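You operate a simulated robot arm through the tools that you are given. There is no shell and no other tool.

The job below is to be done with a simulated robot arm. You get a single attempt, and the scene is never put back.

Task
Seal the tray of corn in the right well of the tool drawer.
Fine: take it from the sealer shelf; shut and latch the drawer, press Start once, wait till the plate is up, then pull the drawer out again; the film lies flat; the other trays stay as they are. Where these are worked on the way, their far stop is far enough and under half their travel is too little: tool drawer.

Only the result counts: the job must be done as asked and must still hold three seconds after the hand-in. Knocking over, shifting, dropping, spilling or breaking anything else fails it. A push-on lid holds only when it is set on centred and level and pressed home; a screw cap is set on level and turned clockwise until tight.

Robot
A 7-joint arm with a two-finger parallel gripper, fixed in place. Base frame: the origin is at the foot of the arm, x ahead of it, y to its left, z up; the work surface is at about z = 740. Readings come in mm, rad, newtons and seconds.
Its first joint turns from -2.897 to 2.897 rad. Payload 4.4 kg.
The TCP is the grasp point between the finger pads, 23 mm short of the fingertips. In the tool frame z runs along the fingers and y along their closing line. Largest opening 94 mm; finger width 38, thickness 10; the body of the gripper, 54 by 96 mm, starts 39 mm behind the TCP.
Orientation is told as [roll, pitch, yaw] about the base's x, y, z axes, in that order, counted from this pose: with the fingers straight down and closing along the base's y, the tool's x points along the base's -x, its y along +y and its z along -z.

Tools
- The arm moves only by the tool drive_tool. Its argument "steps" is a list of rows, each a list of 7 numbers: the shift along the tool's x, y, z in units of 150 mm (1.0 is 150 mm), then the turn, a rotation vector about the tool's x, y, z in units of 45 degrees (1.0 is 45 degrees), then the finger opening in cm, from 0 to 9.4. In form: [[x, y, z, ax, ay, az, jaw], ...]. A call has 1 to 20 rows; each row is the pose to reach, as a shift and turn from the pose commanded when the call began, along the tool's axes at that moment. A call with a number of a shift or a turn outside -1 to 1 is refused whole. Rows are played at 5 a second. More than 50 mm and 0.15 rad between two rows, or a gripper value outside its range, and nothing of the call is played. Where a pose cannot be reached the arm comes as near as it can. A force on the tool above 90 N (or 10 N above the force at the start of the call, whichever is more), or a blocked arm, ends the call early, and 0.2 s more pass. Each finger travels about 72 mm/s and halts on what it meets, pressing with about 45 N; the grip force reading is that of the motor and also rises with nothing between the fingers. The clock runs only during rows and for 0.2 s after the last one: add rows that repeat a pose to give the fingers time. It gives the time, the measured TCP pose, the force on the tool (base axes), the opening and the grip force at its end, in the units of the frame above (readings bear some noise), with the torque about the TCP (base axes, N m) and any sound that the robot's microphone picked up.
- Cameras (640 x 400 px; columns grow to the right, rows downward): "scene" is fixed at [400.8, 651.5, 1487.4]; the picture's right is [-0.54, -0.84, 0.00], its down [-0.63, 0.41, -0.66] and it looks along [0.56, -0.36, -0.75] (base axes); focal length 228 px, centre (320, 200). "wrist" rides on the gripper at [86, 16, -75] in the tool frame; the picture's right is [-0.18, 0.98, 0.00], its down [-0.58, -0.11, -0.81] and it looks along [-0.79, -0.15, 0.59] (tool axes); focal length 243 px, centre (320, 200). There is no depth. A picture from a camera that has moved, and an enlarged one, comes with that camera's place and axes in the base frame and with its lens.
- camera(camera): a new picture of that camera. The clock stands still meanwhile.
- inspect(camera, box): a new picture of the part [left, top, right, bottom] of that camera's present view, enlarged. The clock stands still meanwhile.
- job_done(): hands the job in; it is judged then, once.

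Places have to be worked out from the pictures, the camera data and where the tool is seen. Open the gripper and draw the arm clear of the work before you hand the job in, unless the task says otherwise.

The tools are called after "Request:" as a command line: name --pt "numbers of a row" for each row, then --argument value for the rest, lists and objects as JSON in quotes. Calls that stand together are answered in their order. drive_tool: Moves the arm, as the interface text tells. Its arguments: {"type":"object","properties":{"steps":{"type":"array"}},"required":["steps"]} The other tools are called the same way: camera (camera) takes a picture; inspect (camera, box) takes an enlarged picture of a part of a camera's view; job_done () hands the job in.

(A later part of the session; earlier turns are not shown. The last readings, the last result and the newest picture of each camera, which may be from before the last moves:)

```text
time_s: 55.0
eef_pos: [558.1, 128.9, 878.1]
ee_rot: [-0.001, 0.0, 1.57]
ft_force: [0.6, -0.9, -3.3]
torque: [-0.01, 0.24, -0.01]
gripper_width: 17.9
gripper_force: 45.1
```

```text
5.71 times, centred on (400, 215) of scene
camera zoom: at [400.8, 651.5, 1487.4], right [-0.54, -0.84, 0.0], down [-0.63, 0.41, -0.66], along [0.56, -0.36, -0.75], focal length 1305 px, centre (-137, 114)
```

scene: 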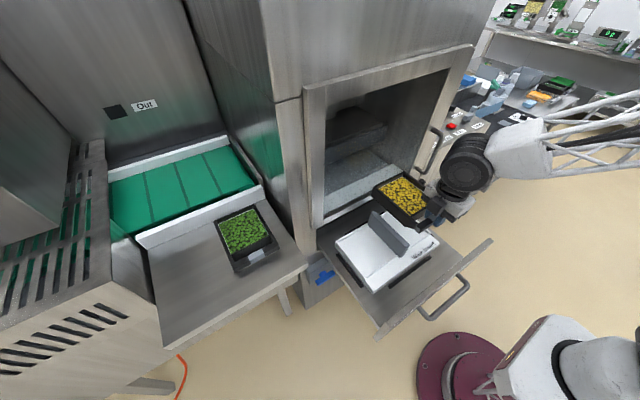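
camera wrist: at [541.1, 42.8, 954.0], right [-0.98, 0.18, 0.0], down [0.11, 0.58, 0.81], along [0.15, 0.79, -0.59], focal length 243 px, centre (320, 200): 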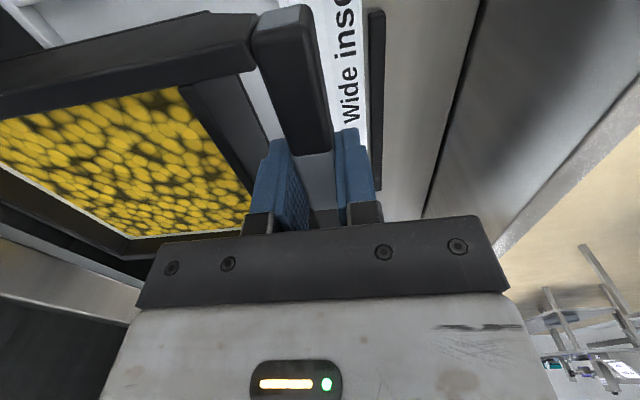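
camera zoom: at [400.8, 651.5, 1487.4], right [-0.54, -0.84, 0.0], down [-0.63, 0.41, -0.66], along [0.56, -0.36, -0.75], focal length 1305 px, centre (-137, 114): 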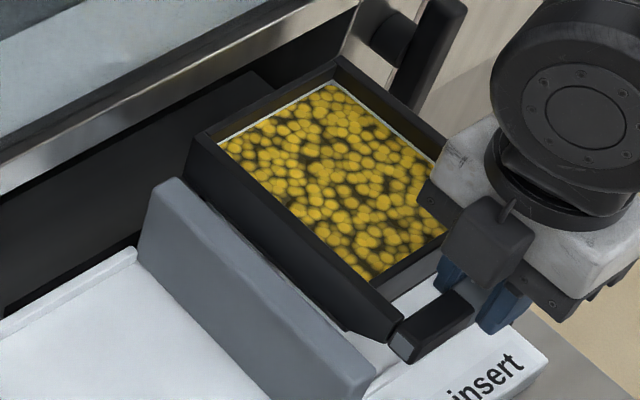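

The scene projection confirms the tray's back edge is 169 mm behind the TCP and its walls are vertical, so it should fit with a few mm of clearance at x≈559, y≈129. I'll lower to just above the ridge and check again.

Request:
drive_tool --pt "0 0 0.1 0 0 0 1.0" --pt "0 -0.007 0.2 0 0 0 1.0" --pt "0 -0.007 0.3 0 0 0 1.0" --pt "0 -0.007 0.38 0 0 0 1.0" --pt "0 -0.007 0.41 0 0 0 1.0"

Request:
inspect --camera "wrist" --box '[0, 0, 200, 120]'

Request:
inspect --camera "wrist" --box '[180, 0, 420, 150]'

Request:
inspect --camera "scene" --box '[360, 190, 440, 270]'

```text
time_s: 56.2
eef_pos: [558.1, 127.8, 817.1]
ee_rot: [0.001, 0.0, 1.573]
ft_force: [0.0, 1.1, 2.2]
torque: [0.1, -0.62, 0.07]
gripper_width: 17.8
gripper_force: 45.3
```

```text
3.20 times, centred on (100, 60) of wrist
camera zoom: at [542.1, 41.7, 892.7], right [-0.98, 0.18, 0.0], down [0.11, 0.58, 0.81], along [0.15, 0.79, -0.59], focal length 776 px, centre (1024, 648)
```

zoom: 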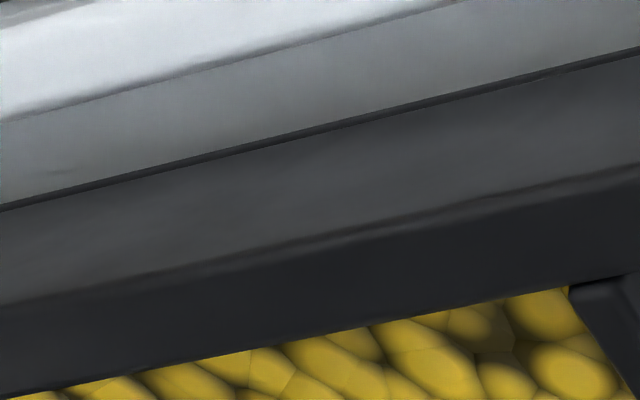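

```text
2.67 times, centred on (300, 75) of wrist
camera zoom: at [542.1, 41.7, 892.7], right [-0.98, 0.18, 0.0], down [0.11, 0.58, 0.81], along [0.15, 0.79, -0.59], focal length 647 px, centre (373, 533)
```

zoom: 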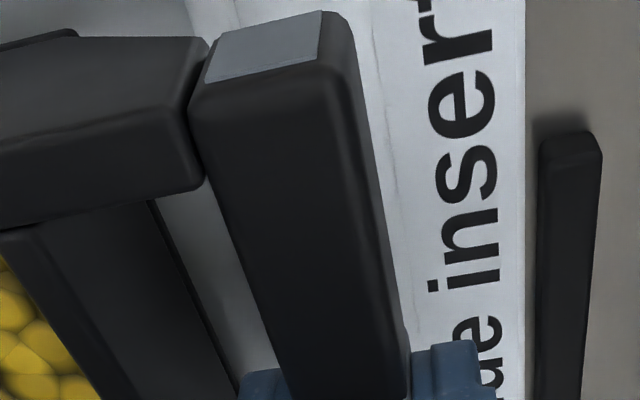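

```text
5.00 times, centred on (400, 230) of scene
camera zoom: at [400.8, 651.5, 1487.4], right [-0.54, -0.84, 0.0], down [-0.63, 0.41, -0.66], along [0.56, -0.36, -0.75], focal length 1142 px, centre (-80, 50)
```

zoom: 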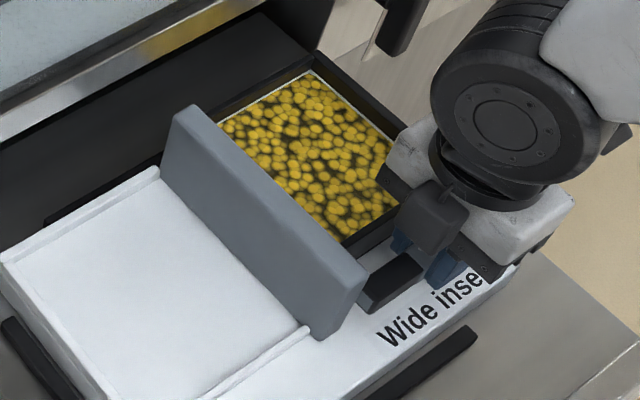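

Force feedback shows the tray's back edge just touched the back ridge: torque swung to −0.62 N·m, with contact about 156 mm behind the TCP. The ridge top must be nearer z≈776, which puts the well centre about 5 mm closer to me. I'll lift slightly, shift −5.5 mm in x and +2 mm in y, and lower again carefully.

Request:
drive_tool --pt "0 0 -0.03 0 0 0 1.0" --pt "0 0 -0.05 0 0 0 1.0" --pt "-0.007 0.018 -0.05 0 0 0 1.0" --pt "-0.013 0.037 -0.05 0 0 0 1.0" --pt "-0.013 0.037 -0.05 0 0 0 1.0"

Request:
drive_tool --pt "0 0 0.02 0 0 0 1.0" --pt "0 0 0.04 0 0 0 1.0" --pt "0 0 0.05 0 0 0 1.0" --pt "0 0 0.05 0 0 0 1.0"

Request:
drive_tool --pt "0 0 0.01 0 0 0 1.0" --pt "0 0 0.02 0 0 0 1.0" --pt "0 0 0.02 0 0 0 1.0"

```text
time_s: 57.4
eef_pos: [552.6, 132.2, 825.3]
ee_rot: [0.0, -0.001, 1.571]
ft_force: [0.7, 0.3, -1.8]
torque: [0.02, 0.22, 0.0]
gripper_width: 17.5
gripper_force: 45.0
```

```text
time_s: 58.4
eef_pos: [551.1, 131.2, 817.7]
ee_rot: [0.0, 0.0, 1.569]
ft_force: [-0.8, -0.6, -1.6]
torque: [-0.01, 0.23, -0.01]
gripper_width: 17.8
gripper_force: 44.5
```

```text
time_s: 59.2
eef_pos: [552.7, 131.5, 814.9]
ee_rot: [0.001, 0.0, 1.571]
ft_force: [0.8, 0.4, -3.1]
torque: [0.0, 0.22, -0.02]
gripper_width: 17.9
gripper_force: 45.1
```

There's no contact now at z≈815, lower than where it touched before, so the tray is passing inside the ridge. I'll keep lowering in small steps and watch the force.

Request:
drive_tool --pt "0 0 0.01 0 0 0 1.0" --pt "0 0 0.02 0 0 0 1.0" --pt "0 0 0.02 0 0 0 1.0"

Request:
drive_tool --pt "0 0 0.01 0 0 0 1.0" --pt "0 0 0.02 0 0 0 1.0" --pt "0 0 0.02 0 0 0 1.0"

Request:
inspect --camera "wrist" --box '[0, 0, 200, 120]'

Request:
inspect --camera "scene" --box '[360, 190, 440, 270]'

```text
time_s: 60.0
eef_pos: [552.1, 131.5, 811.4]
ee_rot: [-0.001, 0.0, 1.571]
ft_force: [0.0, -0.1, -3.5]
torque: [0.0, 0.23, -0.03]
gripper_width: 17.8
gripper_force: 45.3
```

```text
time_s: 60.8
eef_pos: [553.0, 130.5, 809.6]
ee_rot: [0.001, 0.001, 1.571]
ft_force: [0.3, 0.0, -2.3]
torque: [-0.02, 0.25, -0.02]
gripper_width: 17.7
gripper_force: 44.9
```

```text
3.20 times, centred on (100, 60) of wrist
camera zoom: at [536.2, 44.0, 883.9], right [-0.98, 0.18, 0.0], down [0.11, 0.58, 0.81], along [0.15, 0.79, -0.59], focal length 776 px, centre (1024, 648)
```

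zoom: 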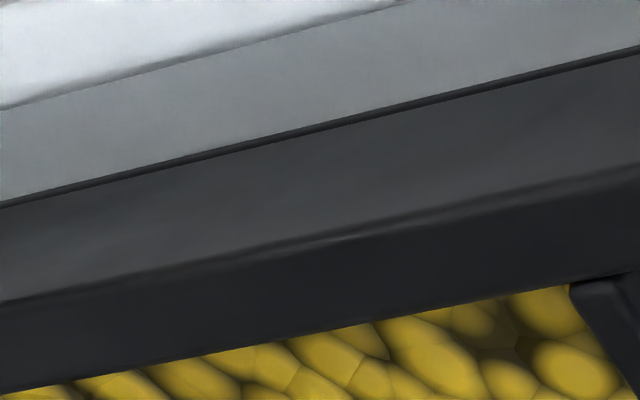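

```text
5.00 times, centred on (400, 230) of scene
camera zoom: at [400.8, 651.5, 1487.4], right [-0.54, -0.84, 0.0], down [-0.63, 0.41, -0.66], along [0.56, -0.36, -0.75], focal length 1142 px, centre (-80, 50)
```

zoom: 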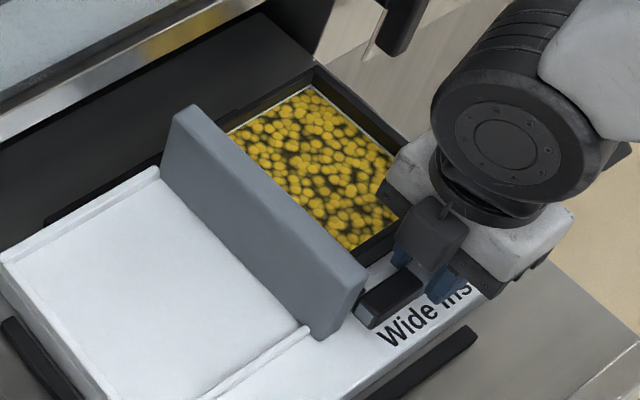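

Still free at z≈810. I'll keep going down in small steps until the tray bottoms out.

Request:
drive_tool --pt "0 0 0.01 0 0 0 1.0" --pt "0 0 0.02 0 0 0 1.0" --pt "0 0 0.02 0 0 0 1.0"

Request:
drive_tool --pt "0 0 0.01 0 0 0 1.0" --pt "0 0 0.02 0 0 0 1.0" --pt "0 0 0.02 0 0 0 1.0"

Request:
drive_tool --pt "0 0 0.01 0 0 0 1.0" --pt "0 0 0.013 0 0 0 1.0"

```text
time_s: 61.6
eef_pos: [554.0, 130.5, 806.5]
ee_rot: [-0.003, 0.001, 1.571]
ft_force: [-1.3, -2.9, 27.6]
torque: [-0.11, -0.62, -0.05]
gripper_width: 17.8
gripper_force: 44.9
```

```text
time_s: 62.4
eef_pos: [553.8, 131.1, 804.3]
ee_rot: [-0.002, 0.0, 1.571]
ft_force: [2.3, 4.0, 40.5]
torque: [0.06, -1.01, 0.0]
gripper_width: 18.0
gripper_force: 45.0
```

```text
time_s: 63.0
eef_pos: [553.0, 130.6, 802.2]
ee_rot: [0.0, 0.0, 1.57]
ft_force: [0.9, -9.8, 39.9]
torque: [-0.2, -1.02, -0.08]
gripper_width: 18.2
gripper_force: 45.0
```

The tray bottomed at about z≈807, with its bottom some 10 mm below the ridge top and the reaction at the box's front edge, so it's sitting on the well floor. I pushed a little further than needed, so I'll ease up to relieve the force before releasing.

Request:
drive_tool --pt "0 0 -0.012 0 0 0 1.0" --pt "0 0 -0.02 0 0 0 1.0"

Request:
inspect --camera "wrist" --box '[0, 0, 420, 240]'

Request:
inspect --camera "scene" --box '[340, 190, 450, 290]'

```text
time_s: 63.6
eef_pos: [552.7, 131.4, 802.4]
ee_rot: [0.003, 0.001, 1.57]
ft_force: [2.1, 0.2, 0.2]
torque: [0.18, 0.07, -0.12]
gripper_width: 17.9
gripper_force: 45.0
```

```text
1.52 times, centred on (210, 120) of wrist
camera zoom: at [535.7, 44.8, 877.0], right [-0.98, 0.18, 0.0], down [0.11, 0.58, 0.81], along [0.15, 0.79, -0.59], focal length 370 px, centre (488, 322)
```

zoom: 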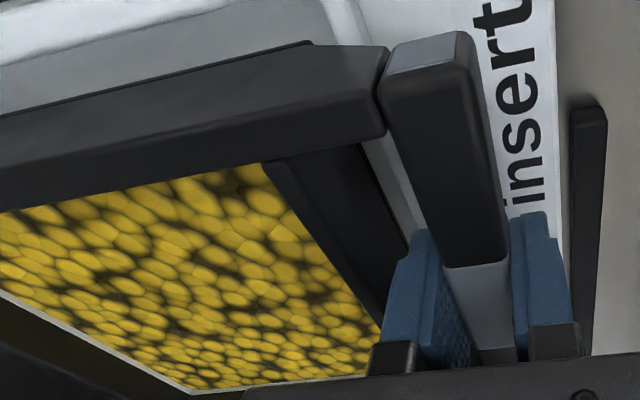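

```text
4.00 times, centred on (395, 240) of scene
camera zoom: at [400.8, 651.5, 1487.4], right [-0.54, -0.84, 0.0], down [-0.63, 0.41, -0.66], along [0.56, -0.36, -0.75], focal length 913 px, centre (20, 40)
```

zoom: 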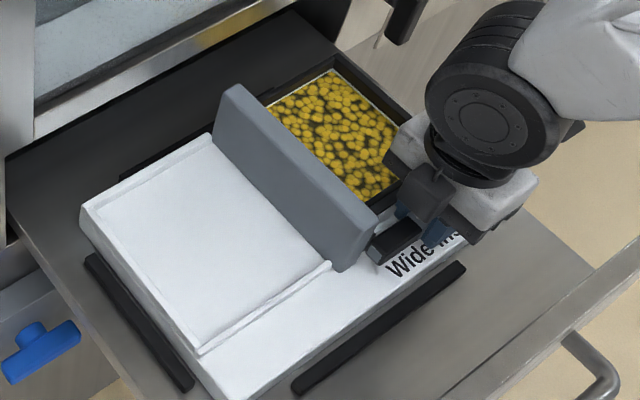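

The force is back to zero and the tray sits in the right well. I'll open the fingers just enough to clear the bar, then rise straight up slowly.

Request:
drive_tool --pt "0 0 0 0 0 0 2.0" --pt "0 0 0 0 0 0 2.5" --pt "0 0 0 0 0 0 2.6" --pt "0 0 0 0 0 0 2.6"

Request:
drive_tool --pt "0 0 -0.03 0 0 0 2.6" --pt "0 0 -0.07 0 0 0 2.6" --pt "0 0 -0.12 0 0 0 2.6" --pt "0 0 -0.2 0 0 0 2.6" --pt "0 0 -0.35 0 0 0 2.6" --pt "0 0 -0.5 0 0 0 2.6"

Request:
camera --camera "wrist"

Request:
inspect --camera "scene" --box '[330, 180, 450, 300]'

```text
time_s: 64.6
eef_pos: [552.9, 132.2, 804.2]
ee_rot: [0.001, -0.001, 1.571]
ft_force: [0.5, 0.6, 0.2]
torque: [-0.02, 0.03, -0.02]
gripper_width: 26.0
gripper_force: 0.0
```

```text
time_s: 66.0
eef_pos: [553.5, 131.6, 878.3]
ee_rot: [0.0, -0.001, 1.569]
ft_force: [0.3, 0.2, 0.1]
torque: [-0.02, 0.02, 0.01]
gripper_width: 26.3
gripper_force: 0.1
```

```text
taken
camera wrist: at [536.5, 44.7, 953.2], right [-0.98, 0.18, 0.0], down [0.11, 0.58, 0.81], along [0.15, 0.79, -0.59], focal length 243 px, centre (320, 200)
```

wrist: 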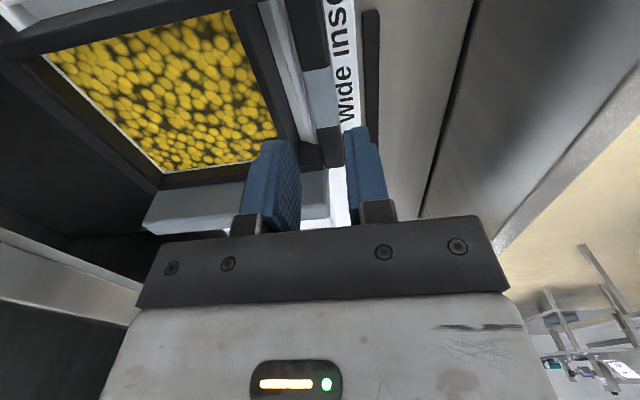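

```text
3.33 times, centred on (390, 240) of scene
camera zoom: at [400.8, 651.5, 1487.4], right [-0.54, -0.84, 0.0], down [-0.63, 0.41, -0.66], along [0.56, -0.36, -0.75], focal length 761 px, centre (87, 67)
```

zoom: 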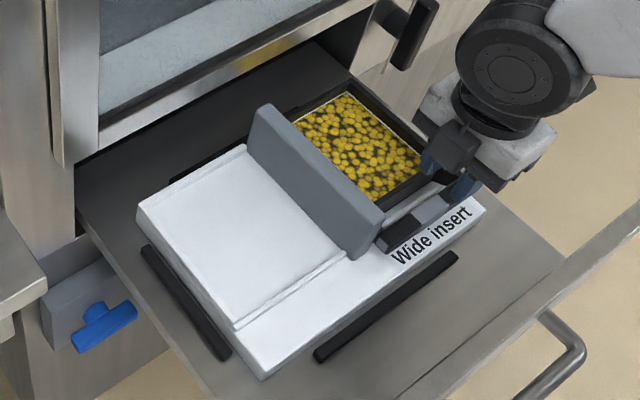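

The tray stayed put, and the white front ridge shows between the tray wall and its bar. I'll zoom in to verify it's seated inside the ridges and level.

Request:
inspect --camera "wrist" --box '[0, 0, 360, 240]'

Request:
inspect --camera "wrist" --box '[220, 0, 360, 120]'

Request:
inspect --camera "scene" --box '[365, 195, 430, 260]'

```text
1.67 times, centred on (180, 120) of wrist
camera zoom: at [536.5, 44.7, 953.2], right [-0.98, 0.18, 0.0], down [0.11, 0.58, 0.81], along [0.15, 0.79, -0.59], focal length 404 px, centre (553, 333)
```

zoom: 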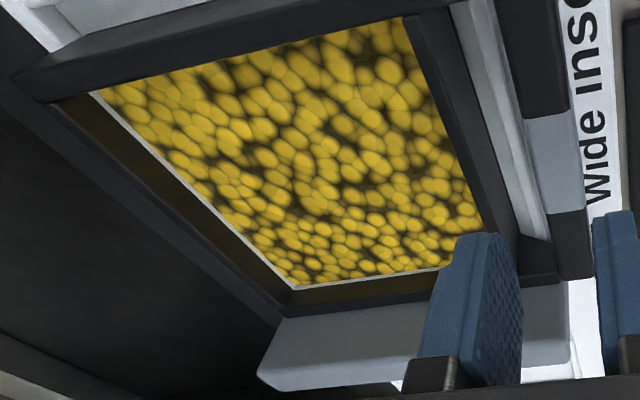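

```text
3.33 times, centred on (290, 60) of wrist
camera zoom: at [536.5, 44.7, 953.2], right [-0.98, 0.18, 0.0], down [0.11, 0.58, 0.81], along [0.15, 0.79, -0.59], focal length 809 px, centre (420, 667)
```

zoom: 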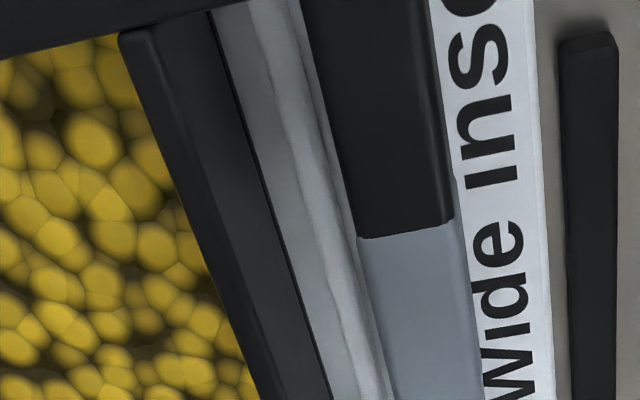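

```text
6.15 times, centred on (398, 228) of scene
camera zoom: at [400.8, 651.5, 1487.4], right [-0.54, -0.84, 0.0], down [-0.63, 0.41, -0.66], along [0.56, -0.36, -0.75], focal length 1405 px, centre (-157, 31)
```

zoom: 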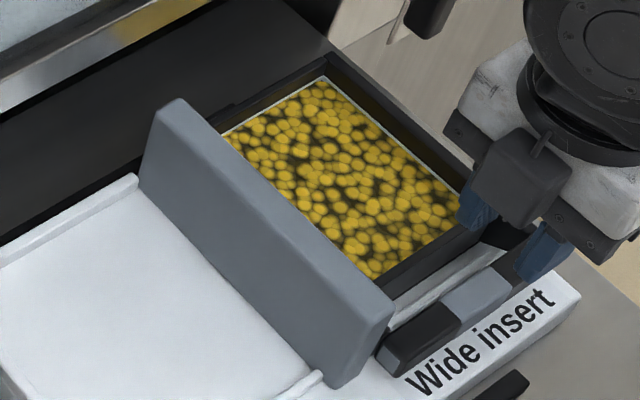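

The tray is flat in the right well with the ridge showing at its front, right and back. Now I'll raise the arm and back off to look at the drawer handle.

Request:
drive_tool --pt "0 0 -0.25 0 0 0 2.6" --pt "0 0.1 -0.5 0 0 0 3.5" --pt "0.1 0.35 -0.7 0 0 0 4.5" --pt "0.3 0.6 -0.8 0 0 0 4.5" --pt "0.5 0.8 -0.8 0 0 0 4.5" --pt "0.7 1.0 -0.8 0 0 0 4.5" --pt "0.84 1.0 -0.8 0 0 0 4.5"

Request:
drive_tool --pt "0 0.2 0 0 0 0 4.5" --pt "0 0.4 0 0 0 0 4.5" --pt "0 0.5 0 0 0 0 4.5"

Request:
camera --camera "wrist"

Request:
camera --camera "scene"

```text
refused: row 3 steps farther than a row can; nothing moved
```

```text
time_s: 66.8
eef_pos: [476.3, 131.5, 878.8]
ee_rot: [0.001, 0.0, 1.571]
ft_force: [0.9, -0.4, 0.1]
torque: [0.01, -0.01, -0.02]
gripper_width: 44.9
gripper_force: 0.1
```

```text
taken
camera wrist: at [460.9, 44.6, 953.2], right [-0.98, 0.18, 0.0], down [0.11, 0.58, 0.81], along [0.15, 0.79, -0.59], focal length 243 px, centre (320, 200)
```

wrist: 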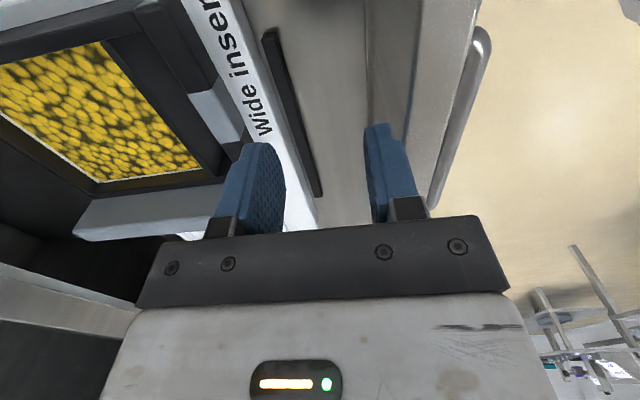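

```text
taken
```

scene: 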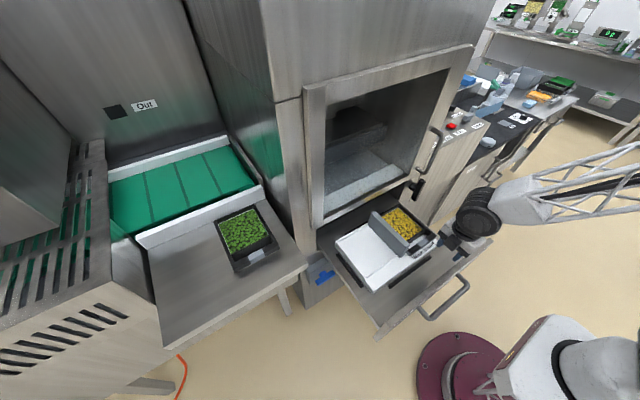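

One call was refused for step size, but the follow-up moved me back safely above everything. I'll go up and further back to view the handle.

Request:
drive_tool --pt "0.1 0.1 -0.2 0 0 0 4.5" --pt "0.2 0.25 -0.4 0 0 0 4.5" --pt "0.35 0.45 -0.55 0 0 0 4.5" --pt "0.5 0.65 -0.67 0 0 0 4.5" --pt "0.65 0.85 -0.67 0 0 0 4.5" --pt "0.83 0.97 -0.67 0 0 0 4.5"

Request:
camera --camera "wrist"

Request:
inspect --camera "scene" --box '[390, 230, 510, 340]'

Request:
inspect --camera "scene" --box '[390, 150, 450, 220]'

```text
time_s: 68.2
eef_pos: [329.9, 7.3, 981.7]
ee_rot: [-0.001, 0.001, 1.569]
ft_force: [-0.4, 0.2, -0.4]
torque: [0.03, 0.0, 0.01]
gripper_width: 45.2
gripper_force: 0.0
```

```text
taken
camera wrist: at [313.8, -79.2, 1056.3], right [-0.98, 0.18, 0.0], down [0.11, 0.58, 0.81], along [0.15, 0.79, -0.59], focal length 243 px, centre (320, 200)
```

wrist: 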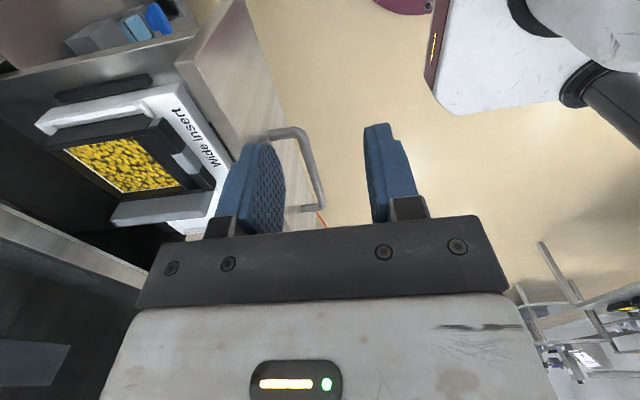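

```text
3.64 times, centred on (450, 285) of scene
camera zoom: at [400.8, 651.5, 1487.4], right [-0.54, -0.84, 0.0], down [-0.63, 0.41, -0.66], along [0.56, -0.36, -0.75], focal length 830 px, centre (-153, -109)
```

zoom: 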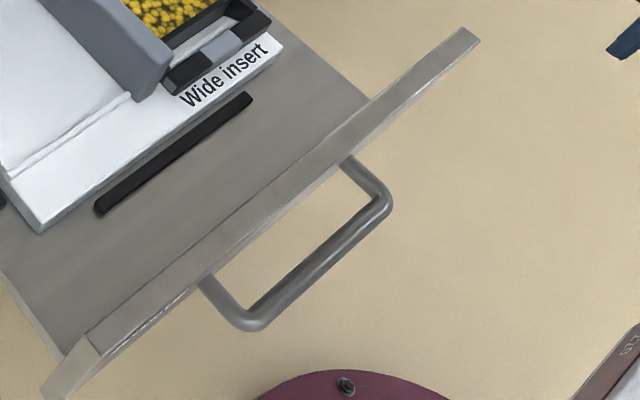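

```text
5.71 times, centred on (420, 185) of scene
camera zoom: at [400.8, 651.5, 1487.4], right [-0.54, -0.84, 0.0], down [-0.63, 0.41, -0.66], along [0.56, -0.36, -0.75], focal length 1305 px, centre (-251, 286)
```

zoom: 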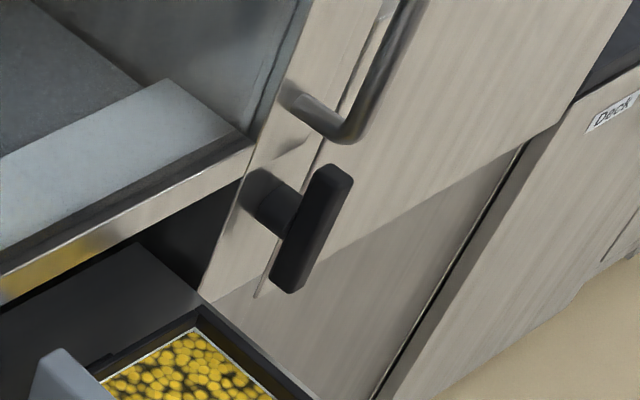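

I can see the U-handle and the black T-latch on the machine face. I'll zoom the wrist view to triangulate the handle bar.

Request:
inspect --camera "wrist" --box '[180, 60, 380, 230]'

Request:
inspect --camera "wrist" --box '[0, 40, 230, 230]'

```text
2.35 times, centred on (280, 145) of wrist
camera zoom: at [313.8, -79.2, 1056.3], right [-0.98, 0.18, 0.0], down [0.11, 0.58, 0.81], along [0.15, 0.79, -0.59], focal length 571 px, centre (414, 329)
```

zoom: 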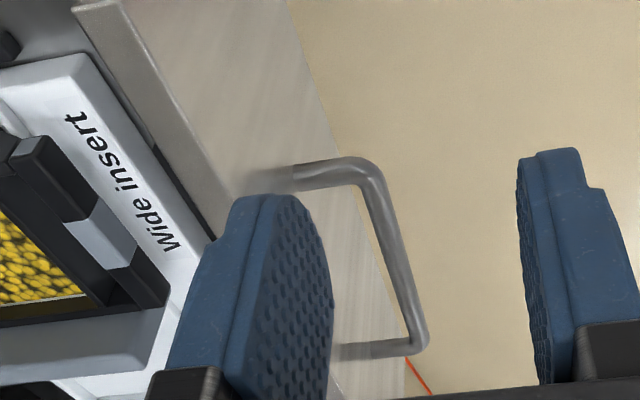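

```text
2.11 times, centred on (115, 135) of wrist
camera zoom: at [313.8, -79.2, 1056.3], right [-0.98, 0.18, 0.0], down [0.11, 0.58, 0.81], along [0.15, 0.79, -0.59], focal length 511 px, centre (752, 337)
```

zoom: 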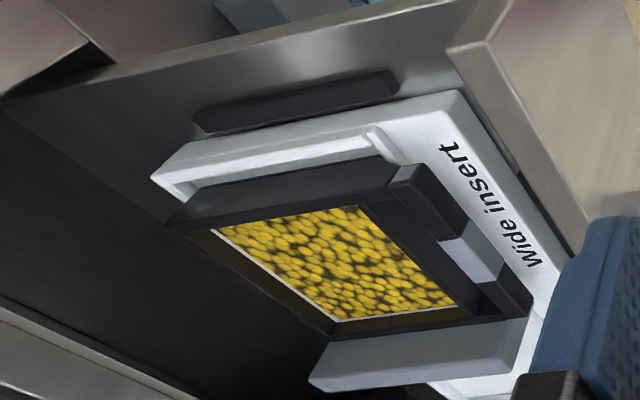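

The handle bar runs y≈122–298 at x≈378, z≈790. The panel is at x≈419–441 with its top at z≈862. The T-latch is centred near (732, −55, 795) and currently vertical. I'll approach the handle with the tool tilted 25° so the hand clears the panel top.

Request:
drive_tool --pt "-0.2 0 0 0.11 0 0 4.2" --pt "-0.4 0 0 0.22 0 0 4.2" --pt "-0.6 0 0 0.33 0 0 4.2" --pt "-0.8 0 0 0.44 0 0 4.2" --pt "-1.0 0 0 0.556 0 0 4.2"

Request:
drive_tool --pt "-0.12 0.08 0.2 0 0 0 4.2" --pt "-0.24 0.16 0.4 0 0 0 4.2" --pt "-0.353 0.246 0.621 0 0 0 4.2"

Request:
camera --camera "wrist"

Request:
camera --camera "scene"

```text
time_s: 69.4
eef_pos: [331.3, 157.3, 979.6]
ee_rot: [-0.439, 0.0, 1.57]
ft_force: [-0.1, -0.1, 0.0]
torque: [0.02, -0.01, 0.02]
gripper_width: 41.8
gripper_force: 0.0
```

```text
time_s: 70.2
eef_pos: [337.0, 210.7, 879.2]
ee_rot: [-0.436, 0.001, 1.571]
ft_force: [-0.7, 0.4, -0.6]
torque: [0.0, -0.03, -0.01]
gripper_width: 42.3
gripper_force: 0.0
```

```text
taken
camera wrist: at [289.9, 123.8, 940.4], right [-0.89, 0.18, -0.42], down [-0.24, 0.58, 0.78], along [0.39, 0.79, -0.47], focal length 243 px, centre (320, 200)
```

wrist: 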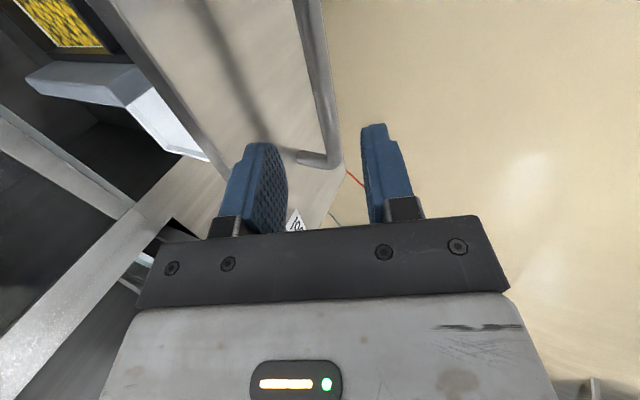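

```text
taken
```

scene: 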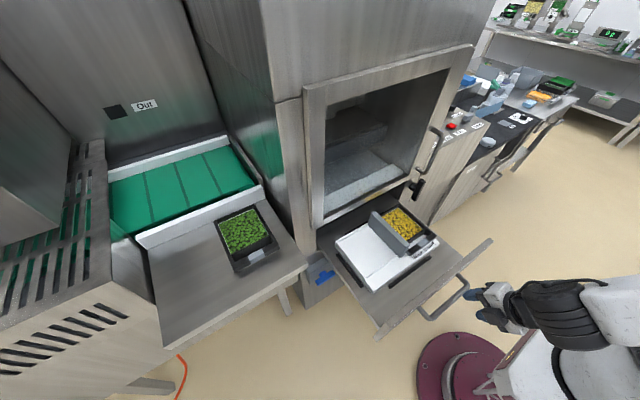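

The handle bar lies right on my approach line at about (378.5, 210, 792). I'll advance along the fingers and then close on it.

Request:
drive_tool --pt "0 0 0.2 0 0 0 4.2" --pt "0 0 0.4 0 0 0 4.2" --pt "0 0 0.55 0 0 0 4.2"

Request:
inspect --camera "wrist" --box '[200, 40, 440, 230]'

Request:
inspect --camera "scene" --box '[400, 230, 520, 350]'

```text
time_s: 71.0
eef_pos: [370.4, 210.3, 804.5]
ee_rot: [-0.437, 0.0, 1.571]
ft_force: [0.4, -1.0, -0.4]
torque: [0.0, 0.0, 0.01]
gripper_width: 41.9
gripper_force: 0.0
```

```text
2.11 times, centred on (320, 135) of wrist
camera zoom: at [325.4, 123.2, 865.4], right [-0.89, 0.18, -0.42], down [-0.24, 0.58, 0.78], along [0.38, 0.79, -0.47], focal length 511 px, centre (320, 337)
```

zoom: 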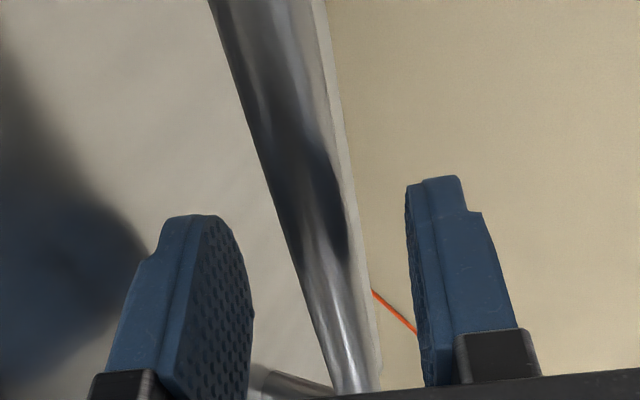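

```text
3.33 times, centred on (460, 290) of scene
camera zoom: at [400.8, 651.5, 1487.4], right [-0.54, -0.84, 0.0], down [-0.63, 0.41, -0.66], along [0.56, -0.36, -0.75], focal length 761 px, centre (-147, -100)
```

zoom: 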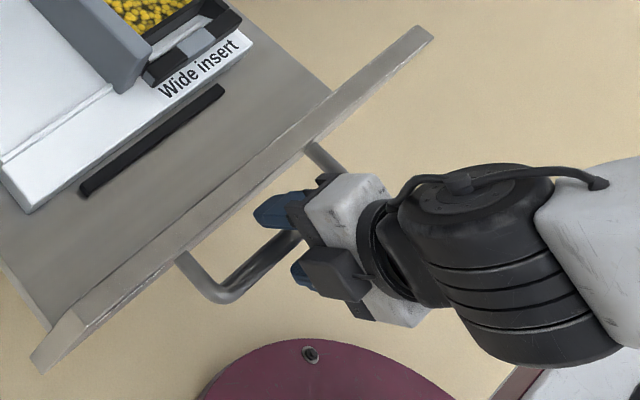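

The bar is between the fingers. I'll advance the last 15 mm and close.

Request:
drive_tool --pt "0 0 0.06 0 0 0 4.2" --pt "0 0 0.1 0 0 0 4.2" --pt "0 0 0.1 0 0 0 3.0" --pt "0 0 0.1 0 0 0 2.0" --pt "0 0 0.1 0 0 0 0.8" --pt "0 0 0.1 0 0 0 0.8" --pt "0 0 0.1 0 0 0 0.8"

```text
time_s: 72.6
eef_pos: [377.3, 209.3, 792.0]
ee_rot: [-0.437, -0.002, 1.571]
ft_force: [1.6, 2.3, -21.2]
torque: [0.18, 0.04, 0.01]
gripper_width: 15.8
gripper_force: 45.1
```

I've got the handle, 15.8 mm across with 45 N of grip. I'll push the drawer in along +x smoothly, with a 1.5 mm downward correction to relax the vertical load.

Request:
drive_tool --pt "0 0.004 0.009 0 0 0 0.8" --pt "0 -0.026 0.023 0 0 0 0.8" --pt "0 -0.077 0.047 0 0 0 0.8" --pt "0 -0.158 0.085 0 0 0 0.8" --pt "0 -0.258 0.132 0 0 0 0.8" --pt "0 -0.358 0.178 0 0 0 0.8" --pt "0 -0.458 0.225 0 0 0 0.8" --pt "0 -0.558 0.272 0 0 0 0.8" --pt "0 -0.658 0.318 0 0 0 0.8" --pt "0 -0.748 0.36 0 0 0 0.8" --pt "0 -0.82 0.394 0 0 0 0.8" --pt "0 -0.87 0.417 0 0 0 0.8"

Request:
camera --camera "scene"

```text
time_s: 75.2
eef_pos: [525.3, 210.5, 789.8]
ee_rot: [-0.437, 0.0, 1.573]
ft_force: [-2.6, 34.0, 13.8]
torque: [-0.28, -0.01, -0.51]
gripper_width: 15.7
gripper_force: 44.8
```

```text
taken
```

scene: 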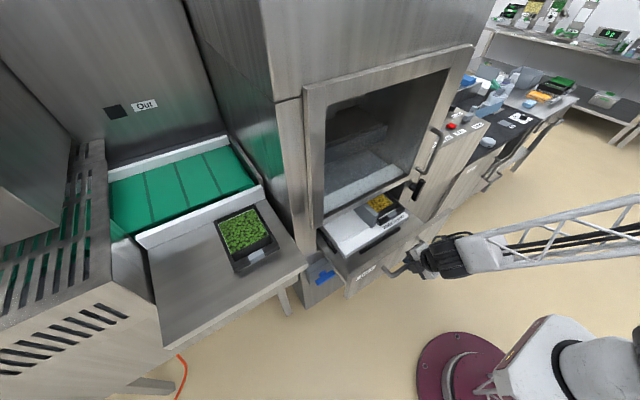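

The drawer slid in 147 mm with the tray inside undisturbed. I'll keep pushing another 150 mm with a 1 mm lateral relief.

Request:
drive_tool --pt "-0.007 -0.02 0.009 0 0 0 0.8" --pt "-0.007 -0.07 0.033 0 0 0 0.8" --pt "-0.007 -0.15 0.07 0 0 0 0.8" --pt "-0.007 -0.25 0.117 0 0 0 0.8" --pt "-0.007 -0.35 0.163 0 0 0 0.8" --pt "-0.007 -0.45 0.21 0 0 0 0.8" --pt "-0.007 -0.55 0.257 0 0 0 0.8" --pt "-0.007 -0.65 0.303 0 0 0 0.8" --pt "-0.007 -0.74 0.345 0 0 0 0.8" --pt "-0.007 -0.81 0.378 0 0 0 0.8" --pt "-0.007 -0.86 0.401 0 0 0 0.8"

Request:
camera --camera "scene"

Request:
camera --camera "wrist"

```text
time_s: 77.6
eef_pos: [666.7, 211.0, 789.4]
ee_rot: [-0.437, 0.0, 1.57]
ft_force: [-3.2, -28.2, 29.2]
torque: [0.0, -0.03, 0.17]
gripper_width: 15.8
gripper_force: 45.0
```

```text
taken
```

scene: 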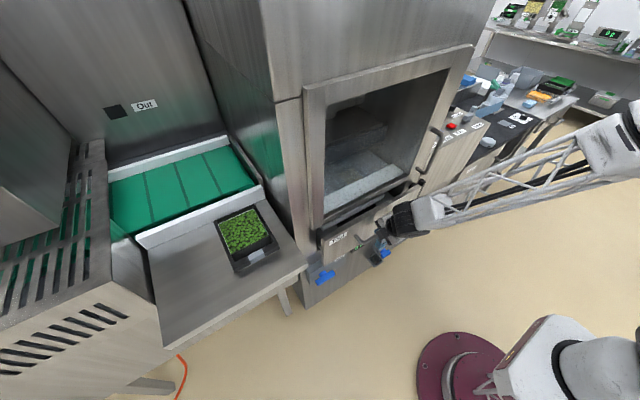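

```text
taken
camera wrist: at [619.3, 124.1, 849.9], right [-0.89, 0.18, -0.41], down [-0.24, 0.58, 0.78], along [0.39, 0.79, -0.47], focal length 243 px, centre (320, 200)
```

wrist: 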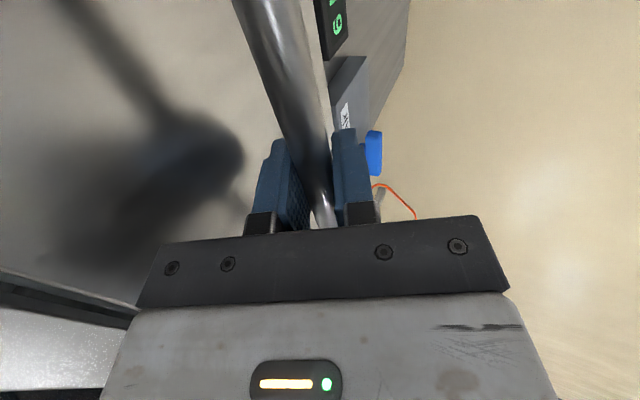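

The drawer is nearly home, with the panel about 30–40 mm from the face. I'll push the rest slowly, raising slightly to relax the vertical load, until it stops.

Request:
drive_tool --pt "0.004 -0.034 0.005 0 0 0 0.8" --pt "0.004 -0.079 0.026 0 0 0 0.8" --pt "0.004 -0.124 0.047 0 0 0 0.8" --pt "0.004 -0.17 0.068 0 0 0 0.8" --pt "0.004 -0.215 0.089 0 0 0 0.8"

Request:
inspect --camera "scene" --box '[300, 160, 450, 290]'

```text
time_s: 78.8
eef_pos: [699.5, 212.3, 789.2]
ee_rot: [-0.435, -0.003, 1.571]
ft_force: [-0.5, -8.3, -29.0]
torque: [-0.31, 0.0, -0.18]
gripper_width: 15.8
gripper_force: 45.0
```

```text
3.08 times, centred on (375, 225) of scene
camera zoom: at [400.8, 651.5, 1487.4], right [-0.54, -0.84, 0.0], down [-0.63, 0.41, -0.66], along [0.56, -0.36, -0.75], focal length 702 px, centre (151, 123)
```

zoom: 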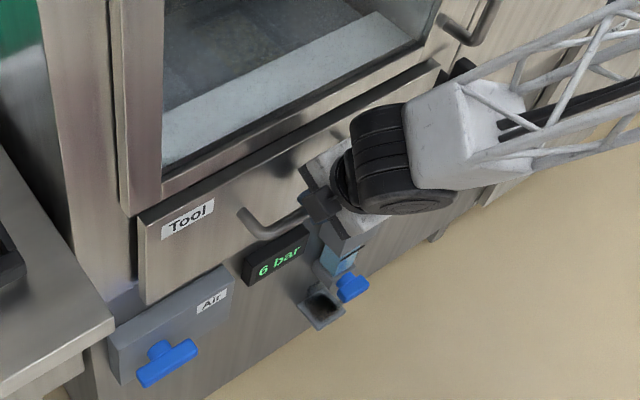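

It isn't at the stop yet, since the x force is still small. I'll keep pushing in small increments.

Request:
drive_tool --pt "0 -0.025 0.016 0 0 0 0.8" --pt "0 -0.055 0.03 0 0 0 0.8" --pt "0 -0.085 0.044 0 0 0 0.8" --pt "0 -0.115 0.058 0 0 0 0.8"

Request:
drive_tool --pt "0 -0.03 0.014 0 0 0 0.8" --pt "0 -0.06 0.028 0 0 0 0.8"

Request:
inspect --camera "scene" --box '[300, 160, 450, 290]'

```text
time_s: 79.6
eef_pos: [708.8, 210.2, 787.2]
ee_rot: [-0.429, 0.004, 1.57]
ft_force: [-1.8, 3.1, -5.1]
torque: [-0.03, -0.05, -0.42]
gripper_width: 16.0
gripper_force: 8.7
stopped in row 3: the force on the tool passed its limit at 97 N (the readings are from after the stop); the commanded pose is now the measured one
```

```text
time_s: 80.2
eef_pos: [717.1, 209.9, 786.3]
ee_rot: [-0.428, 0.004, 1.572]
ft_force: [-61.9, 5.5, -11.7]
torque: [0.03, -0.72, -0.39]
gripper_width: 29.5
gripper_force: 24.7
```

```text
3.08 times, centred on (375, 225) of scene
camera zoom: at [400.8, 651.5, 1487.4], right [-0.54, -0.84, 0.0], down [-0.63, 0.41, -0.66], along [0.56, -0.36, -0.75], focal length 702 px, centre (151, 123)
```

zoom: 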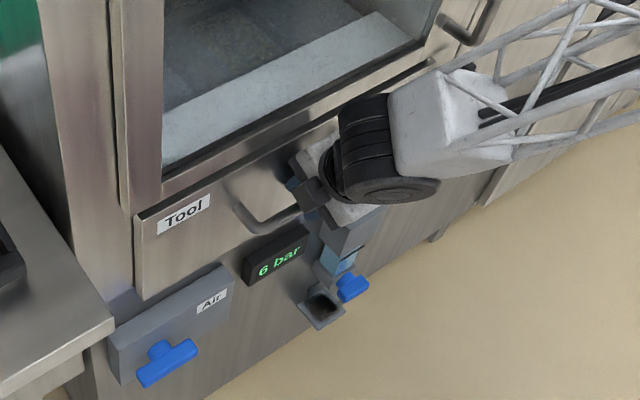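

The drawer reached its hard stop at about x≈709, and my second push only loaded the fingers. I'll back off 8 mm to relieve it, then open and withdraw along the tool axis.

Request:
drive_tool --pt "0 0.03 -0.014 0 0 0 2.6" --pt "0 0.05 -0.023 0 0 0 2.6" --pt "0 0.05 -0.023 0 0 0 4.2" --pt "0 0.05 -0.023 0 0 0 4.2"

Request:
camera --camera "wrist"

```text
time_s: 81.2
eef_pos: [712.2, 210.8, 786.7]
ee_rot: [-0.431, 0.002, 1.571]
ft_force: [-5.2, 1.1, 5.6]
torque: [-0.02, -0.17, 0.06]
gripper_width: 40.7
gripper_force: 0.2
```

```text
taken
camera wrist: at [666.2, 123.9, 848.9], right [-0.89, 0.18, -0.41], down [-0.24, 0.58, 0.78], along [0.38, 0.79, -0.48], focal length 243 px, centre (320, 200)
```

wrist: 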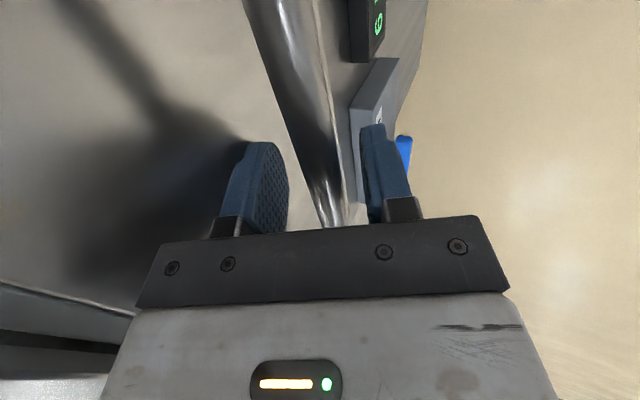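

The fingers are open around the bar. I'll re-centre 4 mm back and withdraw along the tool axis.

Request:
drive_tool --pt "0 0.024 -0.011 0 0 0 4.2" --pt "0 0.024 -0.011 0 0 0 4.2"

Request:
drive_tool --pt "0 0 -0.1 0 0 0 4.2" --pt "0 0 -0.25 0 0 0 4.2" --pt "0 0 -0.5 0 0 0 4.2" --pt "0 0 -0.75 0 0 0 4.2" --pt "0 0 -1.0 0 0 0 4.2"

Request:
inspect --camera "scene" --box '[300, 150, 450, 290]'

Request:
camera --camera "wrist"

```text
time_s: 81.8
eef_pos: [707.4, 209.8, 787.6]
ee_rot: [-0.429, 0.0, 1.571]
ft_force: [-0.3, -0.4, 0.6]
torque: [0.0, -0.03, 0.03]
gripper_width: 42.1
gripper_force: 0.1
```

```text
time_s: 83.0
eef_pos: [644.4, 211.2, 924.2]
ee_rot: [-0.432, 0.001, 1.57]
ft_force: [0.5, -0.4, 1.1]
torque: [0.02, 0.03, 0.01]
gripper_width: 42.4
gripper_force: 0.0
```

```text
2.86 times, centred on (375, 220) of scene
camera zoom: at [400.8, 651.5, 1487.4], right [-0.54, -0.84, 0.0], down [-0.63, 0.41, -0.66], along [0.56, -0.36, -0.75], focal length 652 px, centre (163, 143)
```

zoom: 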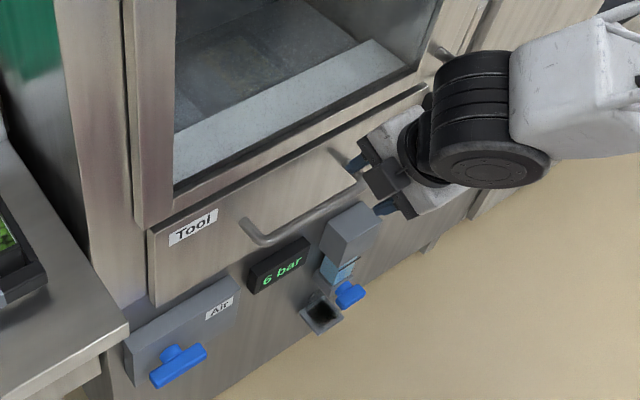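

```text
taken
camera wrist: at [597.3, 123.3, 985.8], right [-0.89, 0.18, -0.41], down [-0.24, 0.58, 0.78], along [0.38, 0.79, -0.48], focal length 243 px, centre (320, 200)
```

wrist: 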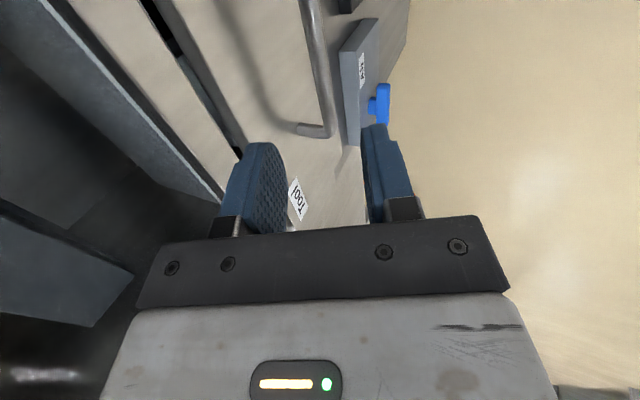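

The drawer is fully shut, with the panel front at x≈750. Next is the latch, so I'll back away, straighten the tool and turn to face it.

Request:
drive_tool --pt "0 0.12 -0.056 -0.11 0 0 4.2" --pt "0 0.24 -0.113 -0.22 0 0 4.2" --pt "0 0.36 -0.169 -0.33 0 0 4.2" --pt "0 0.48 -0.226 -0.44 0 0 4.2" --pt "0 0.6 -0.282 -0.556 0 0 4.2"

Request:
drive_tool --pt "0.15 0 0 0 0 0.16 4.2" --pt "0.3 0 0 0 0 0.33 4.2" --pt "0.45 0 0 0 0 0.5 4.2" --pt "0.6 0 0 0 0 0.67 4.2" --pt "0.75 0 0 0 0 0.84 4.2" --pt "0.9 0 0 0 0 1.0 4.2"

Request:
drive_tool --pt "0.1 0 0 0 0 0.16 4.2" --pt "0.2 0 0 0 0 0.33 4.2" --pt "0.3 0 0 0 0 0.5 4.2" --pt "0.4 0 0 0 0 0.67 4.2" --pt "0.5 0 0 0 0 0.84 4.2" --pt "0.5 0 0 0 0 1.0 4.2"

Request:
camera --camera "wrist"

Request:
camera --camera "scene"

```text
time_s: 84.2
eef_pos: [545.3, 211.8, 924.8]
ee_rot: [0.008, 0.003, 1.571]
ft_force: [0.2, -0.4, 0.3]
torque: [0.03, -0.02, 0.03]
gripper_width: 42.0
gripper_force: 0.1
```

```text
time_s: 85.6
eef_pos: [545.4, 76.3, 924.6]
ee_rot: [0.003, 0.005, 0.785]
ft_force: [0.2, 0.0, 0.1]
torque: [0.01, 0.0, -0.01]
gripper_width: 42.0
gripper_force: 0.1
```

```text
time_s: 87.0
eef_pos: [491.7, 22.0, 926.9]
ee_rot: [-0.001, 0.006, -0.002]
ft_force: [-0.6, 0.7, -0.6]
torque: [0.02, -0.01, -0.03]
gripper_width: 42.0
gripper_force: 0.0
```

```text
taken
camera wrist: at [405.7, 37.8, 1001.2], right [0.18, 0.98, 0.0], down [0.59, -0.11, 0.8], along [0.79, -0.15, -0.6], focal length 243 px, centre (320, 200)
```

wrist: 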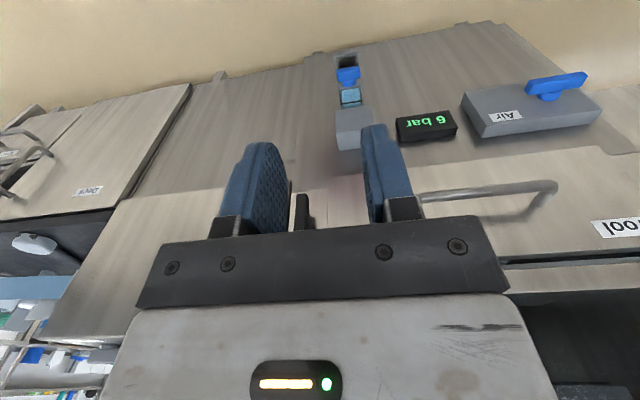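

```text
taken
```

scene: 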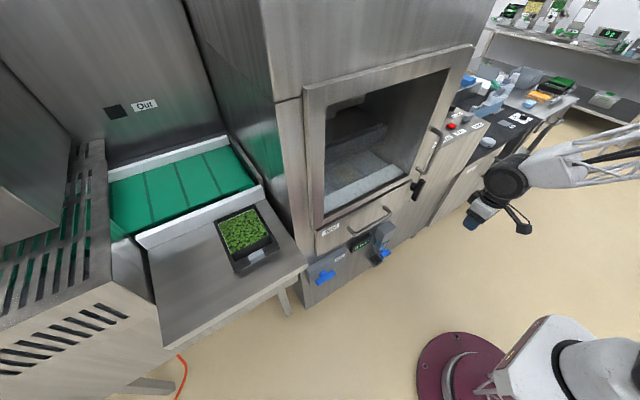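

The latch shows between the fingers. I'll zoom in from both cameras to see how it relates to the drawer panel.

Request:
inspect --camera "scene" --box '[380, 150, 440, 215]'

Request:
inspect --camera "wrist" --box '[240, 140, 420, 240]'

Request:
inspect --camera "scene" --box '[300, 110, 450, 270]'

```text
6.15 times, centred on (410, 182) of scene
camera zoom: at [400.8, 651.5, 1487.4], right [-0.54, -0.84, 0.0], down [-0.63, 0.41, -0.66], along [0.56, -0.36, -0.75], focal length 1405 px, centre (-234, 308)
```

zoom: 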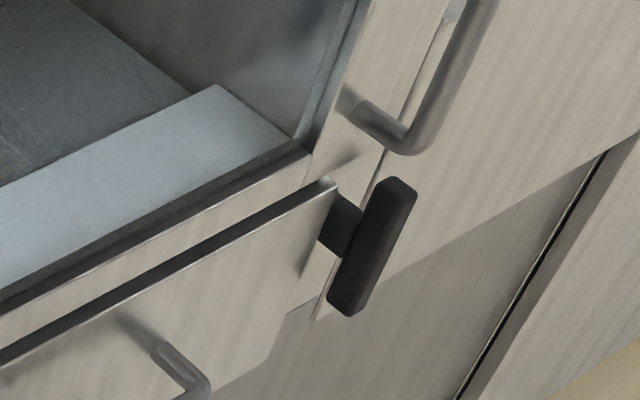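

```text
3.56 times, centred on (330, 190) of wrist
camera zoom: at [405.7, 37.8, 1001.2], right [0.18, 0.98, 0.0], down [0.59, -0.11, 0.8], along [0.79, -0.15, -0.6], focal length 863 px, centre (284, 236)
```

zoom: 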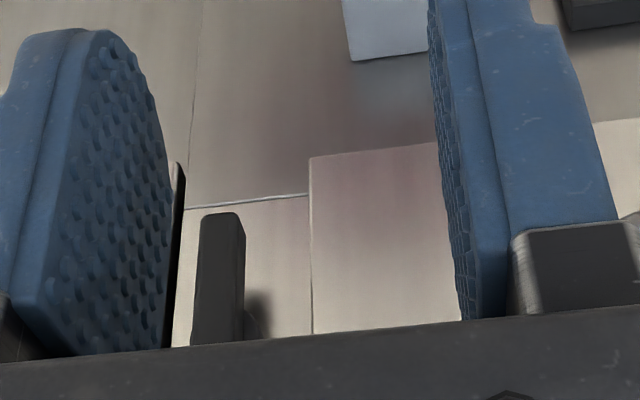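

```text
2.50 times, centred on (375, 190) of scene
camera zoom: at [400.8, 651.5, 1487.4], right [-0.54, -0.84, 0.0], down [-0.63, 0.41, -0.66], along [0.56, -0.36, -0.75], focal length 571 px, centre (182, 225)
```

zoom: 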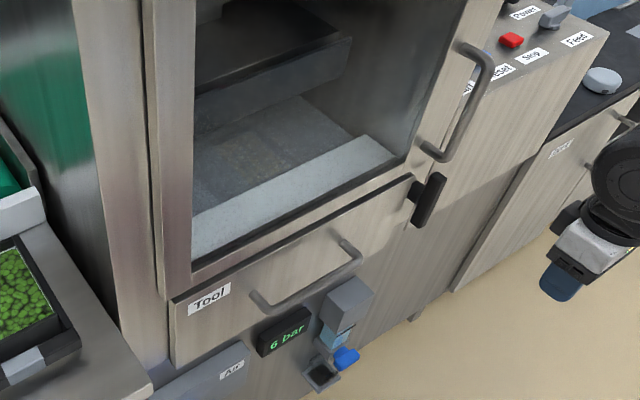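

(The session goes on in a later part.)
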